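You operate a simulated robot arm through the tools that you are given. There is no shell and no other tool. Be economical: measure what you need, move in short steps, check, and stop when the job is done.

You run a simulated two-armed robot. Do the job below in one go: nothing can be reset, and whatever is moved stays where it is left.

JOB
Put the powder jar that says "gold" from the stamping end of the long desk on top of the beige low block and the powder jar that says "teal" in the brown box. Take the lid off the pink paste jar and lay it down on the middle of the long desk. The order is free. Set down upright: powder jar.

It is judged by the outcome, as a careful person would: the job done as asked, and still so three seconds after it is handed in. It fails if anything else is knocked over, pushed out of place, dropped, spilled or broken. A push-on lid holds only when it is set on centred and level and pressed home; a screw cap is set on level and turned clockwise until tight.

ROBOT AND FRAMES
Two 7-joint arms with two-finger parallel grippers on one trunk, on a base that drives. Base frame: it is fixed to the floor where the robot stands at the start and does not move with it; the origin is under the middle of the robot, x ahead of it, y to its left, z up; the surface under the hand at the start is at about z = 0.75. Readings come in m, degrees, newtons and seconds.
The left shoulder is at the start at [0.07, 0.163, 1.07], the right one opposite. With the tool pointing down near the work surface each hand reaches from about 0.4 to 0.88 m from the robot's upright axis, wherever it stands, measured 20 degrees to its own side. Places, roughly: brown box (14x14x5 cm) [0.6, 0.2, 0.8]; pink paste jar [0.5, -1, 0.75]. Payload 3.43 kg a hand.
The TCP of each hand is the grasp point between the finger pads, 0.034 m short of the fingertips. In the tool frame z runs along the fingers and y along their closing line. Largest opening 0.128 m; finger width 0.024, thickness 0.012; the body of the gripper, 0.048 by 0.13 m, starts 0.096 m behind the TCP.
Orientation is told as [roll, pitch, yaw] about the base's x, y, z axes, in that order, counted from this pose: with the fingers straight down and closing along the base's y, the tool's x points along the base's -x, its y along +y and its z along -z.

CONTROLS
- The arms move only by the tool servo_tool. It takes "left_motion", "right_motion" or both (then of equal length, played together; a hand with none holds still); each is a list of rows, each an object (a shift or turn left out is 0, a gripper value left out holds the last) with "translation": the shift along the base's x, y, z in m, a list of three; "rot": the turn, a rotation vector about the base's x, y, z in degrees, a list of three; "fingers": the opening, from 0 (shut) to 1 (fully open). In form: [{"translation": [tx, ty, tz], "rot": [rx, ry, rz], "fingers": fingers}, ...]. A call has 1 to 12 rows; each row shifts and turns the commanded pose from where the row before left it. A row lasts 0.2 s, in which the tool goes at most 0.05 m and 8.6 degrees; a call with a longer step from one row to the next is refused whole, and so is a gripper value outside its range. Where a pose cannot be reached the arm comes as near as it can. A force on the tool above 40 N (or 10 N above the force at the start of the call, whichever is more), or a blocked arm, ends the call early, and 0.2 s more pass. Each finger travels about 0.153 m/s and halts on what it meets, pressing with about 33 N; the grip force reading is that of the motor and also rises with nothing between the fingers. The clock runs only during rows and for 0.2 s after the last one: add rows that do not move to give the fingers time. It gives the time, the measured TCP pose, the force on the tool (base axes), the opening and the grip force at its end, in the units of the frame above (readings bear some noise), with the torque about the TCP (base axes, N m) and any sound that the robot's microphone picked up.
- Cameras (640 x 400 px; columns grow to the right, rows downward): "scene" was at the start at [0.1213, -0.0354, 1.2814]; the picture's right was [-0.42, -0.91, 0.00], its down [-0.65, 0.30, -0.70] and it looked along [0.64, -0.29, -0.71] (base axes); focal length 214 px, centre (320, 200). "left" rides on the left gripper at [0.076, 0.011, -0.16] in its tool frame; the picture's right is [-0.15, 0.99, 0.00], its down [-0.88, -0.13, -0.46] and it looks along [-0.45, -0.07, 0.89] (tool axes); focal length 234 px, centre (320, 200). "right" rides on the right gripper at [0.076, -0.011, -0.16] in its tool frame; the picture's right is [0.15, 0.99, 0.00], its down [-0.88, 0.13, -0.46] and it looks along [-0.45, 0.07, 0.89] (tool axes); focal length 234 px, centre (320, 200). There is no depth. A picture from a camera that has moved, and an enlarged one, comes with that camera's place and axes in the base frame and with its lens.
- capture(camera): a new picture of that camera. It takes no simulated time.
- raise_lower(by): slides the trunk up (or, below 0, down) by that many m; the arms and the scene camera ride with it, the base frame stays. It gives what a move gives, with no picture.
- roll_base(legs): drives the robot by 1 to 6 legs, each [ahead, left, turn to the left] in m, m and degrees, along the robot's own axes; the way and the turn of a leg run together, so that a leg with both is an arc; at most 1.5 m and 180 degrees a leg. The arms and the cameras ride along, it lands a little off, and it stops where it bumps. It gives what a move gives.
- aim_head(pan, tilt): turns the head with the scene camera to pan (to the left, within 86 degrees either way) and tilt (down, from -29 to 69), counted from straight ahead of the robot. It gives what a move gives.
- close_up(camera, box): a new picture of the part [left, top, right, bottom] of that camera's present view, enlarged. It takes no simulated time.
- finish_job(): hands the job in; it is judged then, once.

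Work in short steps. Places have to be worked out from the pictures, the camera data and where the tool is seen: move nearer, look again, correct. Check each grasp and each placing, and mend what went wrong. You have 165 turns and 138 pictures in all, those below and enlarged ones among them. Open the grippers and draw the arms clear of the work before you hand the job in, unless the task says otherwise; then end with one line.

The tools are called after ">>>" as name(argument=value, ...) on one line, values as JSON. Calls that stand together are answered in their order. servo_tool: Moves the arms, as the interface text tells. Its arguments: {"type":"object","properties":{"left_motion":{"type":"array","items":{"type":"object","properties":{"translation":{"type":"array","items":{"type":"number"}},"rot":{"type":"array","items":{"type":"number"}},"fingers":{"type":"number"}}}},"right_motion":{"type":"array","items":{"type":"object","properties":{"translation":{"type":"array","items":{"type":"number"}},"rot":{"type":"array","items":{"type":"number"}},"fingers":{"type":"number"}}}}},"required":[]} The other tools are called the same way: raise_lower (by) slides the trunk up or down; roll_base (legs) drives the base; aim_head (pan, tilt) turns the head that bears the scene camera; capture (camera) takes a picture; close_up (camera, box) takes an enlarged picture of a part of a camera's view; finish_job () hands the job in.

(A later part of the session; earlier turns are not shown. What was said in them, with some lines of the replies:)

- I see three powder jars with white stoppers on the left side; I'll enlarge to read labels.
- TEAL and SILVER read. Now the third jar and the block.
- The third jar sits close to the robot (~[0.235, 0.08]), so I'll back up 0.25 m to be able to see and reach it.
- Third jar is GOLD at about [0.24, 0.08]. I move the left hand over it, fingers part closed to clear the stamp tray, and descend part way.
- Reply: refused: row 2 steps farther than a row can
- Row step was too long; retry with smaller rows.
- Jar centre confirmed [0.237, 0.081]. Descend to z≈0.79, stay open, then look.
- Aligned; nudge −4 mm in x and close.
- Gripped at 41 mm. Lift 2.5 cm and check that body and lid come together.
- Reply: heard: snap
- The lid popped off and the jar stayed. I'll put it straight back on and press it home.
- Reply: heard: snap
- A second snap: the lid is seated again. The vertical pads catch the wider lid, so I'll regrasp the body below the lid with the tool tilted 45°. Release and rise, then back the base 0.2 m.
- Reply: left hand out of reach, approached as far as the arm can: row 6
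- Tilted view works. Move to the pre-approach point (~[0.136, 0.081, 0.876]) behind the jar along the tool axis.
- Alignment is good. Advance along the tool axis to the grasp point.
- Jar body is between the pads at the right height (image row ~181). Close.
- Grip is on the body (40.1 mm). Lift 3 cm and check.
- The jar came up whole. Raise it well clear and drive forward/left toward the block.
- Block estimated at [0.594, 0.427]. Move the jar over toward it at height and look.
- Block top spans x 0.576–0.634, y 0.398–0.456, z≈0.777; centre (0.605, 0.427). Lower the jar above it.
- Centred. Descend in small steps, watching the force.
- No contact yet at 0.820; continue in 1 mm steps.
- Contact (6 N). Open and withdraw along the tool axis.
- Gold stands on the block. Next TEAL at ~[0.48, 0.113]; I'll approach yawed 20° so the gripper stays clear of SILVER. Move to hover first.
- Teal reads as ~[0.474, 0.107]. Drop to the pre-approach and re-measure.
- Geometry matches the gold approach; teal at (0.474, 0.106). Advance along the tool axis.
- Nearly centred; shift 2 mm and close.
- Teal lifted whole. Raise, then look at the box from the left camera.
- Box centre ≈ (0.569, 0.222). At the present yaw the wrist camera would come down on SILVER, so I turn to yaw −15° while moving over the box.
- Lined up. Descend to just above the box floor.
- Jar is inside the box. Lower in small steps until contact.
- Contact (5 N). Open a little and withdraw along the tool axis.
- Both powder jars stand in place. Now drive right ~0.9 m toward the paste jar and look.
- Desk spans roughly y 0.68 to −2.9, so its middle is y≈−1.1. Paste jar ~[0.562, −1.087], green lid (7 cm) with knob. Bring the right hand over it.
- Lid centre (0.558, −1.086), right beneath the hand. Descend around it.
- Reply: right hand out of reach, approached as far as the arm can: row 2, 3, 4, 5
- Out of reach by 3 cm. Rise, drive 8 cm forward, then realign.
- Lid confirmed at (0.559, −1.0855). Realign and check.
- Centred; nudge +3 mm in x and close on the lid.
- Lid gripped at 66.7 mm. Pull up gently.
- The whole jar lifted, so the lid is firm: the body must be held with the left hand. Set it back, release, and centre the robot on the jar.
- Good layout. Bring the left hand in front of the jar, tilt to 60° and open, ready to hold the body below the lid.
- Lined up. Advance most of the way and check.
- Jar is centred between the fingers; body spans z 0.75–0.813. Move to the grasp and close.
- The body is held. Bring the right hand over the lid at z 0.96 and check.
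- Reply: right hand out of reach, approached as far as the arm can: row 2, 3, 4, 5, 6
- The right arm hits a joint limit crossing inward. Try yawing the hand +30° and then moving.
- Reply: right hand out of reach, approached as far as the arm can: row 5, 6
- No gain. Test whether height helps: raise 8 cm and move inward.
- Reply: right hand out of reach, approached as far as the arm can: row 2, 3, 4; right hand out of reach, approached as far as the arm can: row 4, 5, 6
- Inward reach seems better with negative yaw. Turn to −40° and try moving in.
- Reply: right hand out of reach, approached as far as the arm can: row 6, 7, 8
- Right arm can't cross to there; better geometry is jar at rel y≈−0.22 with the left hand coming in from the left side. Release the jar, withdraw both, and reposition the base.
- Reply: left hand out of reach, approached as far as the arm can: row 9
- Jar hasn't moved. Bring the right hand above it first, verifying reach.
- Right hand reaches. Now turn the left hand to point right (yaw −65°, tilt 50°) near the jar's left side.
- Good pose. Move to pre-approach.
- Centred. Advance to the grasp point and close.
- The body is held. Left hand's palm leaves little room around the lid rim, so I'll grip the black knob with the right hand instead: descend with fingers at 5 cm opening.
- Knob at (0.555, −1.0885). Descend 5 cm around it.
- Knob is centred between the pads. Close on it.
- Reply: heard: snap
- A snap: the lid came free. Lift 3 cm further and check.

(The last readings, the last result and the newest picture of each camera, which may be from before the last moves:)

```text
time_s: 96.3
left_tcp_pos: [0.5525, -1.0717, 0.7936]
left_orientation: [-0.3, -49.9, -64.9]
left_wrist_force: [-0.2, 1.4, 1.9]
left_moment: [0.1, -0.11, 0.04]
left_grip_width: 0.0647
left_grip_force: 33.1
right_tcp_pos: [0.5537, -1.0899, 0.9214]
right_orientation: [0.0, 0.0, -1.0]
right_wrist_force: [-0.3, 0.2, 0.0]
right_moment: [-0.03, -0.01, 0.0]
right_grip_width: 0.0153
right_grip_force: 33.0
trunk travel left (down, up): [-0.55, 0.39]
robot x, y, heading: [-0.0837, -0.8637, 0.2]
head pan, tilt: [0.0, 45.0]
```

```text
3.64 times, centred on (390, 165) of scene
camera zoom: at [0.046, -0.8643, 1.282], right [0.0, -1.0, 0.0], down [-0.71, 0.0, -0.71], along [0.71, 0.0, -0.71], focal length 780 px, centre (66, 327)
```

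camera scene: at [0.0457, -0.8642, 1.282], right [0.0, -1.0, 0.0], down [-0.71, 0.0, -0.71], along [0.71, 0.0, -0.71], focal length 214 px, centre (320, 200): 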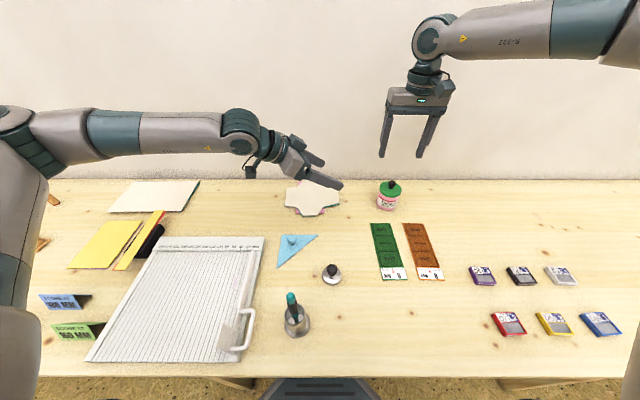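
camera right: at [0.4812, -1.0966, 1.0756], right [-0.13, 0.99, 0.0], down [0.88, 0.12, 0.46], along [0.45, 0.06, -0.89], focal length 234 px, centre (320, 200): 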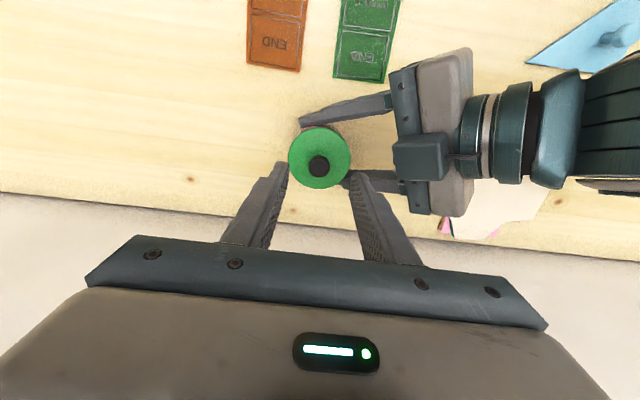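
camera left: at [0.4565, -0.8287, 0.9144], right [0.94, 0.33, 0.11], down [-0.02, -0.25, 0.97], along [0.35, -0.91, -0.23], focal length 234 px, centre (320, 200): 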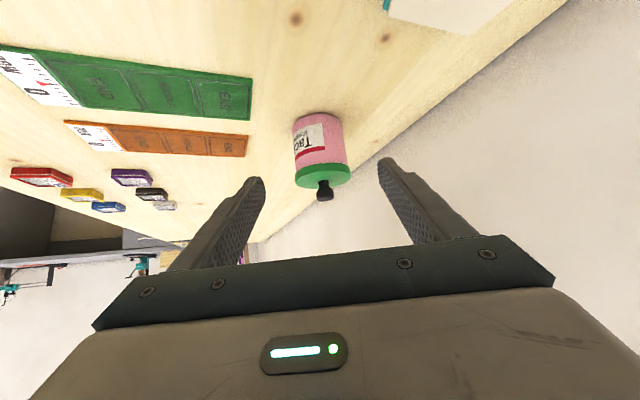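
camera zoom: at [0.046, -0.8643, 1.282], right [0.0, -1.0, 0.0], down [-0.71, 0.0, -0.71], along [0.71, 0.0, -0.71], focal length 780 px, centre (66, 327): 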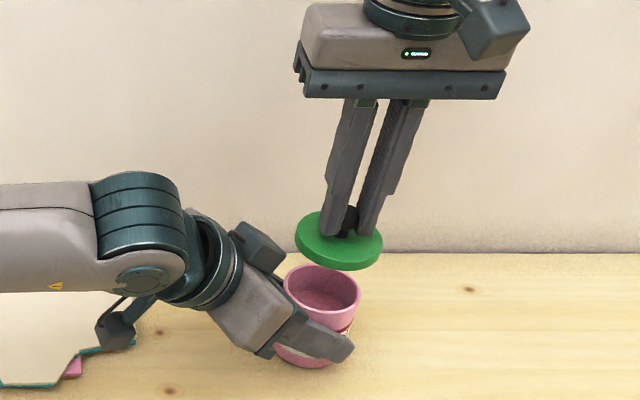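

The lid is off and the jar stays open, upright. Release the jar with the left hand and withdraw along its axis.

>>> servo_tool(left_motion=[{"fingers": 0.6}, {"fingers": 0.78}, {"fingers": 0.78}, {"translation": [-0.01, 0.021, 0.0195]}, {"translation": [-0.0145, 0.031, 0.029]}, {"translation": [-0.0145, 0.031, 0.029]}, {"translation": [-0.01, 0.035, 0.029]}, {"translation": [0, 0.04, 0.02]}])

>>> servo_tool(right_motion=[{"translation": [0, 0, 0.03]}, {"translation": [-0.01, -0.03, 0]}, {"translation": [-0.02, -0.03, 0]}, {"translation": [-0.02, -0.03, 0]}, {"translation": [-0.02, -0.03, 0]}, {"translation": [-0.02, -0.03, 0]}, {"translation": [-0.014, -0.02, 0]}, {}])

>>> capture(camera="scene")

>>> capture(camera="right")

```text
time_s: 98.1
left_tcp_pos: [0.5041, -0.9137, 0.919]
left_orientation: [-0.2, -50.1, -65.0]
left_wrist_force: [-0.1, 0.7, 1.0]
left_moment: [-0.01, 0.01, -0.02]
left_grip_width: 0.0998
left_grip_force: 0.0
right_tcp_pos: [0.5537, -1.0879, 0.9226]
right_orientation: [0.0, -0.1, -0.9]
right_wrist_force: [-0.6, 0.8, 0.1]
right_moment: [0.0, -0.01, 0.01]
right_grip_width: 0.0173
right_grip_force: 32.8
trunk travel left (down, up): [-0.55, 0.39]
robot x, y, heading: [-0.0818, -0.8628, 0.1]
head pan, tilt: [0.0, 45.0]
```

```text
time_s: 99.9
left_tcp_pos: [0.5049, -0.9161, 0.9194]
left_orientation: [-0.3, -49.8, -65.1]
left_wrist_force: [-0.8, 0.5, 0.2]
left_moment: [-0.01, -0.01, -0.04]
left_grip_width: 0.0996
left_grip_force: 0.1
right_tcp_pos: [0.4506, -1.2605, 0.9525]
right_orientation: [-0.1, 0.1, -0.9]
right_wrist_force: [0.8, 0.4, -0.1]
right_moment: [0.0, 0.01, 0.02]
right_grip_width: 0.0173
right_grip_force: 33.7
trunk travel left (down, up): [-0.55, 0.39]
robot x, y, heading: [-0.0842, -0.8645, 0.2]
head pan, tilt: [0.0, 45.0]
```

```text
41 pictures are left
camera scene: at [0.0467, -0.864, 1.2819], right [0.0, -1.0, 0.0], down [-0.71, 0.0, -0.71], along [0.71, 0.0, -0.71], focal length 214 px, centre (320, 200)
```

scene: 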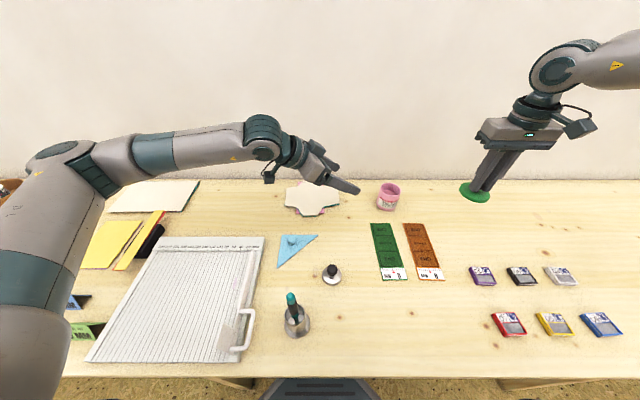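

```text
40 pictures are left
camera right: at [0.3749, -1.2696, 1.1119], right [-0.13, 0.99, 0.0], down [0.88, 0.12, 0.45], along [0.45, 0.06, -0.89], focal length 234 px, centre (320, 200)
```

right: 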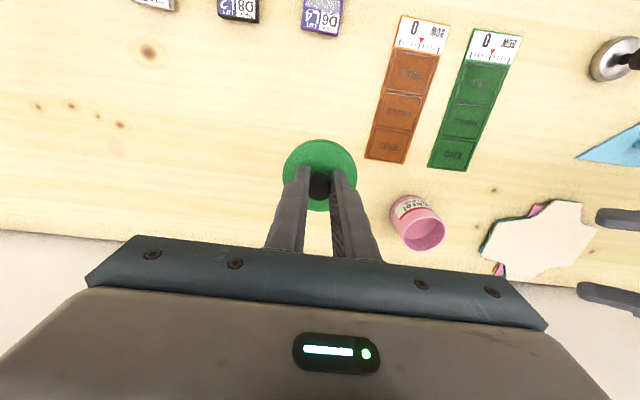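

Lid held above a free spot at (0.45, −1.26). Check its tilt, then lower.

>>> close_up(camera="scene", box=[440, 110, 570, 230])

>>> servo_tool(right_motion=[{"translation": [0, 0, -0.04]}, {"translation": [0, 0, -0.04]}, {"translation": [0, 0, -0.04]}, {"translation": [0, 0, -0.01]}, {}])

>>> close_up(camera="scene", box=[440, 150, 570, 270])

```text
3.33 times, centred on (505, 170) of scene
camera zoom: at [0.0467, -0.864, 1.2819], right [0.0, -1.0, 0.0], down [-0.71, 0.0, -0.71], along [0.71, 0.0, -0.71], focal length 715 px, centre (-297, 300)
```

zoom: 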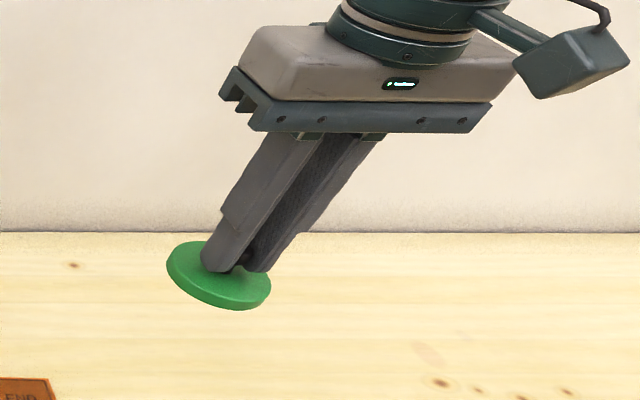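

```text
time_s: 101.1
left_tcp_pos: [0.5051, -0.9151, 0.9191]
left_orientation: [-0.2, -49.8, -65.0]
left_wrist_force: [0.6, -0.2, 0.6]
left_moment: [-0.01, -0.02, -0.02]
left_grip_width: 0.0998
left_grip_force: 0.1
right_tcp_pos: [0.4504, -1.2605, 0.8228]
right_orientation: [0.0, 0.0, -0.9]
right_wrist_force: [0.2, 0.7, 0.6]
right_moment: [0.01, 0.01, -0.02]
right_grip_width: 0.0173
right_grip_force: 33.0
trunk travel left (down, up): [-0.55, 0.39]
robot x, y, heading: [-0.0833, -0.8651, 0.1]
head pan, tilt: [0.0, 45.0]
```

```text
3.33 times, centred on (505, 210) of scene
camera zoom: at [0.0462, -0.8646, 1.282], right [0.0, -1.0, 0.0], down [-0.71, 0.0, -0.71], along [0.71, 0.0, -0.71], focal length 715 px, centre (-297, 167)
```

zoom: 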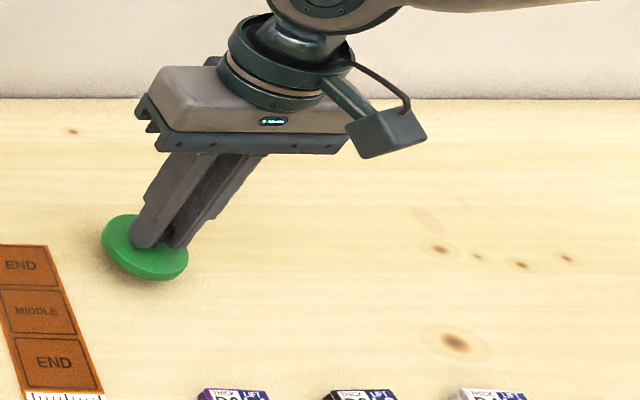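

>>> servo_tool(right_motion=[{"translation": [0, 0, -0.006]}, {"translation": [0, 0, -0.004]}, {"translation": [0, 0, -0.003]}, {}])

>>> close_up(camera="scene", box=[450, 180, 520, 250])

```text
time_s: 102.1
left_tcp_pos: [0.5033, -0.9163, 0.9203]
left_orientation: [-0.3, -49.8, -65.0]
left_wrist_force: [0.2, 0.7, 0.4]
left_moment: [0.01, 0.0, 0.0]
left_grip_width: 0.0998
left_grip_force: 0.1
right_tcp_pos: [0.4507, -1.2597, 0.8097]
right_orientation: [0.0, 0.0, -0.9]
right_wrist_force: [0.0, -0.5, -0.1]
right_moment: [-0.04, -0.03, 0.02]
right_grip_width: 0.0176
right_grip_force: 33.0
trunk travel left (down, up): [-0.55, 0.39]
robot x, y, heading: [-0.0828, -0.8659, 0.5]
head pan, tilt: [0.0, 45.0]
```

```text
5.71 times, centred on (485, 215) of scene
camera zoom: at [0.0461, -0.8646, 1.282], right [0.0, -1.0, 0.0], down [-0.71, 0.0, -0.71], along [0.71, 0.0, -0.71], focal length 1226 px, centre (-623, 114)
```

zoom: 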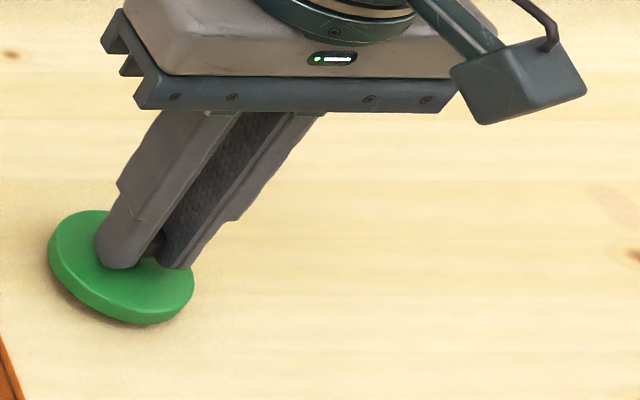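

>>> servo_tool(right_motion=[{"translation": [0, 0, -0.003]}, {"translation": [0, 0, -0.002]}, {}])

>>> servo_tool(right_motion=[{"translation": [0, 0, -0.002]}, {}])

>>> close_up(camera="scene", box=[450, 180, 520, 250])

```text
time_s: 102.9
left_tcp_pos: [0.5037, -0.9153, 0.9202]
left_orientation: [-0.2, -49.9, -65.1]
left_wrist_force: [-0.4, -0.6, 0.3]
left_moment: [0.03, -0.01, -0.01]
left_grip_width: 0.0998
left_grip_force: 0.0
right_tcp_pos: [0.4507, -1.2589, 0.8054]
right_orientation: [0.1, 0.0, -0.9]
right_wrist_force: [0.2, -0.6, 0.1]
right_moment: [0.02, 0.01, 0.0]
right_grip_width: 0.0176
right_grip_force: 33.3
trunk travel left (down, up): [-0.55, 0.39]
robot x, y, heading: [-0.0839, -0.8662, -0.0]
head pan, tilt: [0.0, 45.0]
```

```text
time_s: 103.5
left_tcp_pos: [0.5043, -0.9155, 0.9197]
left_orientation: [-0.2, -49.9, -65.0]
left_wrist_force: [0.2, 0.4, 0.2]
left_moment: [0.01, -0.03, 0.02]
left_grip_width: 0.0996
left_grip_force: 0.2
right_tcp_pos: [0.451, -1.2593, 0.803]
right_orientation: [0.0, 0.0, -0.9]
right_wrist_force: [-0.7, -0.6, 0.4]
right_moment: [0.0, 0.02, -0.03]
right_grip_width: 0.0173
right_grip_force: 33.6
trunk travel left (down, up): [-0.55, 0.39]
robot x, y, heading: [-0.0838, -0.8642, 0.4]
head pan, tilt: [0.0, 45.0]
```

```text
5.71 times, centred on (485, 215) of scene
camera zoom: at [0.0461, -0.8645, 1.282], right [0.0, -1.0, 0.0], down [-0.71, 0.0, -0.71], along [0.71, 0.0, -0.71], focal length 1226 px, centre (-623, 114)
```

zoom: 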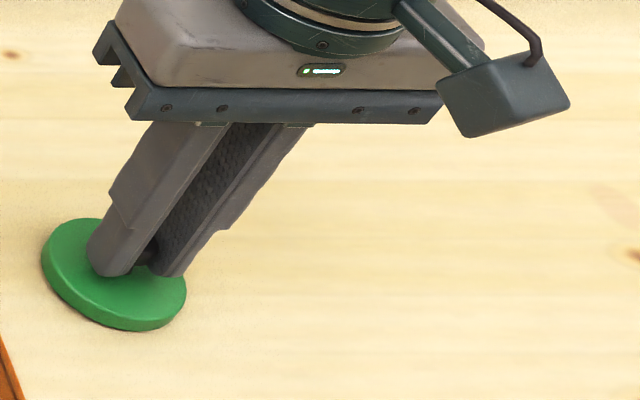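

No contact yet; continue in small steps.

>>> servo_tool(right_motion=[{"translation": [0, 0, -0.002]}, {}])

>>> servo_tool(right_motion=[{"translation": [0, 0, -0.002]}, {}])

>>> close_up(camera="right", box=[240, 130, 400, 260])

```text
time_s: 104.1
left_tcp_pos: [0.5043, -0.9153, 0.92]
left_orientation: [-0.2, -49.9, -65.0]
left_wrist_force: [0.0, 0.1, 0.9]
left_moment: [0.0, 0.0, 0.0]
left_grip_width: 0.0999
left_grip_force: 0.1
right_tcp_pos: [0.4511, -1.2588, 0.7998]
right_orientation: [0.0, -0.1, -1.0]
right_wrist_force: [-0.3, 0.6, 3.5]
right_moment: [-0.01, -0.05, -0.03]
right_grip_width: 0.017
right_grip_force: 33.0
trunk travel left (down, up): [-0.55, 0.39]
robot x, y, heading: [-0.0827, -0.8606, 0.1]
head pan, tilt: [0.0, 45.0]
```

```text
time_s: 104.7
left_tcp_pos: [0.5037, -0.9158, 0.9196]
left_orientation: [-0.2, -50.1, -65.2]
left_wrist_force: [0.5, 0.7, 0.1]
left_moment: [0.01, 0.01, 0.0]
left_grip_width: 0.0998
left_grip_force: 0.2
right_tcp_pos: [0.451, -1.2581, 0.8]
right_orientation: [0.0, -0.1, -0.9]
right_wrist_force: [1.4, 2.3, 9.7]
right_moment: [-0.12, -0.11, 0.03]
right_grip_width: 0.0172
right_grip_force: 33.2
trunk travel left (down, up): [-0.55, 0.39]
robot x, y, heading: [-0.0851, -0.8654, 0.5]
head pan, tilt: [0.0, 45.0]
```

```text
3.08 times, centred on (320, 195) of right
camera zoom: at [0.3749, -1.2677, 0.9596], right [-0.13, 0.99, 0.0], down [0.88, 0.12, 0.46], along [0.45, 0.06, -0.89], focal length 720 px, centre (320, 215)
```

zoom: 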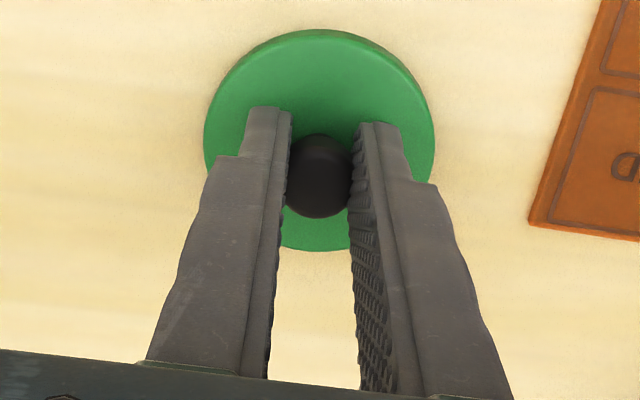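

Lid is resting on the desk (10 N). Back off 1 mm, open, and rise.

>>> servo_tool(right_motion=[{"translation": [0, 0, 0.002]}, {"fingers": 0.2}, {"fingers": 0.4}, {}, {"translation": [0, 0, 0.02]}, {"translation": [0, 0, 0.04]}, {"translation": [0, 0, 0.045]}, {"translation": [0, 0, 0.045]}, {"translation": [0, 0, 0.03]}])

>>> capture(camera="right")

>>> close_up(camera="scene", box=[360, 160, 540, 290])

```text
time_s: 106.7
left_tcp_pos: [0.5022, -0.9155, 0.9195]
left_orientation: [-0.2, -49.9, -65.0]
left_wrist_force: [-0.5, 0.3, 0.3]
left_moment: [0.0, -0.01, 0.03]
left_grip_width: 0.0999
left_grip_force: 0.0
right_tcp_pos: [0.4503, -1.2572, 0.9818]
right_orientation: [0.0, 0.1, -0.8]
right_wrist_force: [-0.4, -0.3, 0.3]
right_moment: [-0.01, -0.03, -0.01]
right_grip_width: 0.0514
right_grip_force: 0.1
trunk travel left (down, up): [-0.55, 0.39]
robot x, y, heading: [-0.08, -0.8654, 0.5]
head pan, tilt: [0.0, 45.0]
```

```text
34 pictures are left
camera right: at [0.3738, -1.2675, 1.1412], right [-0.13, 0.99, 0.0], down [0.88, 0.12, 0.45], along [0.45, 0.06, -0.89], focal length 234 px, centre (320, 200)
```

right: 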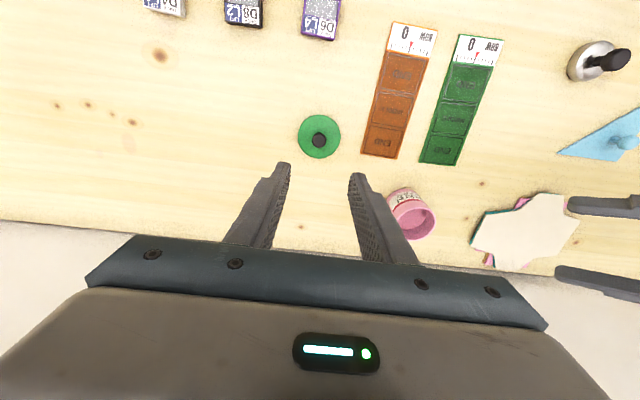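

```text
3.08 times, centred on (450, 225) of scene
camera zoom: at [0.0458, -0.8643, 1.282], right [0.0, -1.0, 0.0], down [-0.71, 0.0, -0.71], along [0.71, 0.0, -0.71], focal length 660 px, centre (-80, 123)
```

zoom: 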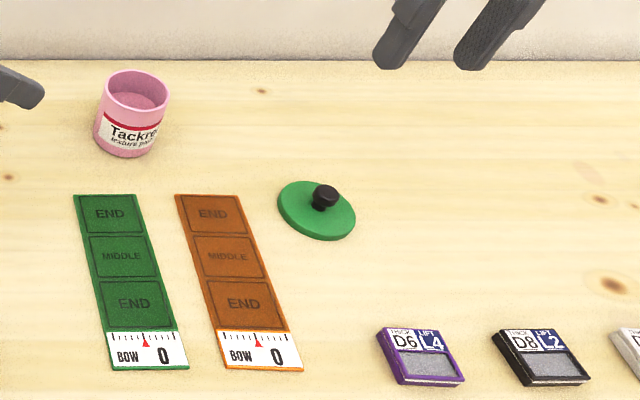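

Lid lies flat, jar upright. Raise both arms, back off, and take a final look at the stamping end.

>>> servo_tool(left_motion=[{"translation": [0, 0.02, 0.04]}, {"translation": [0, 0.02, 0.04]}, {"translation": [0, 0.02, 0.03]}, {}], right_motion=[{"translation": [0, 0, 0.03]}, {"translation": [0, 0, 0.03]}, {"translation": [0, 0, 0.02]}, {}])

>>> roll_base(legs=[[-0.3, 0, 0]])

>>> aim_head(pan=50, tilt=25)

>>> capture(camera="scene")

```text
time_s: 107.7
left_tcp_pos: [0.5045, -0.8559, 1.03]
left_orientation: [-0.3, -49.9, -65.1]
left_wrist_force: [0.6, -0.3, -0.9]
left_moment: [0.0, 0.02, 0.02]
left_grip_width: 0.0996
left_grip_force: 0.1
right_tcp_pos: [0.4484, -1.2584, 1.0603]
right_orientation: [0.0, 0.1, -1.0]
right_wrist_force: [-0.4, -0.6, 0.2]
right_moment: [0.03, 0.03, 0.01]
right_grip_width: 0.0515
right_grip_force: 0.0
trunk travel left (down, up): [-0.55, 0.39]
robot x, y, heading: [-0.0868, -0.8634, 0.3]
head pan, tilt: [0.0, 45.0]
```

```text
time_s: 109.8
left_tcp_pos: [0.1983, -0.855, 1.0311]
left_orientation: [-0.2, -50.0, -64.8]
left_wrist_force: [0.0, 0.3, -0.5]
left_moment: [0.0, -0.01, 0.05]
left_grip_width: 0.0998
left_grip_force: 0.1
right_tcp_pos: [0.1433, -1.258, 1.0598]
right_orientation: [0.0, -0.1, -0.7]
right_wrist_force: [0.6, -0.3, -0.2]
right_moment: [0.01, -0.03, 0.0]
right_grip_width: 0.051
right_grip_force: 0.1
trunk travel left (down, up): [-0.55, 0.39]
robot x, y, heading: [-0.3902, -0.8626, 0.4]
head pan, tilt: [0.0, 45.0]
```

```text
time_s: 111.0
left_tcp_pos: [0.1973, -0.8547, 1.0299]
left_orientation: [-0.3, -49.8, -64.9]
left_wrist_force: [-0.2, 0.2, 0.5]
left_moment: [0.03, 0.03, 0.0]
left_grip_width: 0.0999
left_grip_force: 0.1
right_tcp_pos: [0.1445, -1.258, 1.0602]
right_orientation: [0.0, 0.0, -0.7]
right_wrist_force: [-0.2, 0.4, -0.1]
right_moment: [0.01, -0.03, 0.0]
right_grip_width: 0.0514
right_grip_force: 0.0
trunk travel left (down, up): [-0.55, 0.39]
robot x, y, heading: [-0.3902, -0.8644, 0.3]
head pan, tilt: [50.0, 25.0]
```

```text
32 pictures are left
camera scene: at [-0.2832, -0.795, 1.3125], right [0.77, -0.64, 0.0], down [-0.27, -0.33, -0.91], along [0.58, 0.7, -0.42], focal length 214 px, centre (320, 200)
```

scene: 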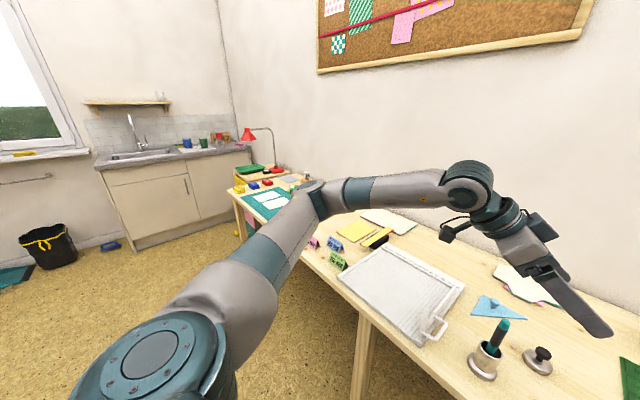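

Both jars were checked after placing, and nothing has gone near them since. The arms are clear and both grippers are open, so I'm handing in.

>>> finish_job()

```text
The job is handed in.
```

The job is done and handed in: the gold jar stands upright on the beige block, the teal jar stands upright in the brown box, and the pink paste jar's lid lies flat near the middle of the long desk. On my first grip the gold jar's lid popped off; I pressed it back on until it snapped, and it stayed on when I carried the jar. My last look at the stamping end was blocked by the left arm, so the two powder jars were last seen right after I placed them.
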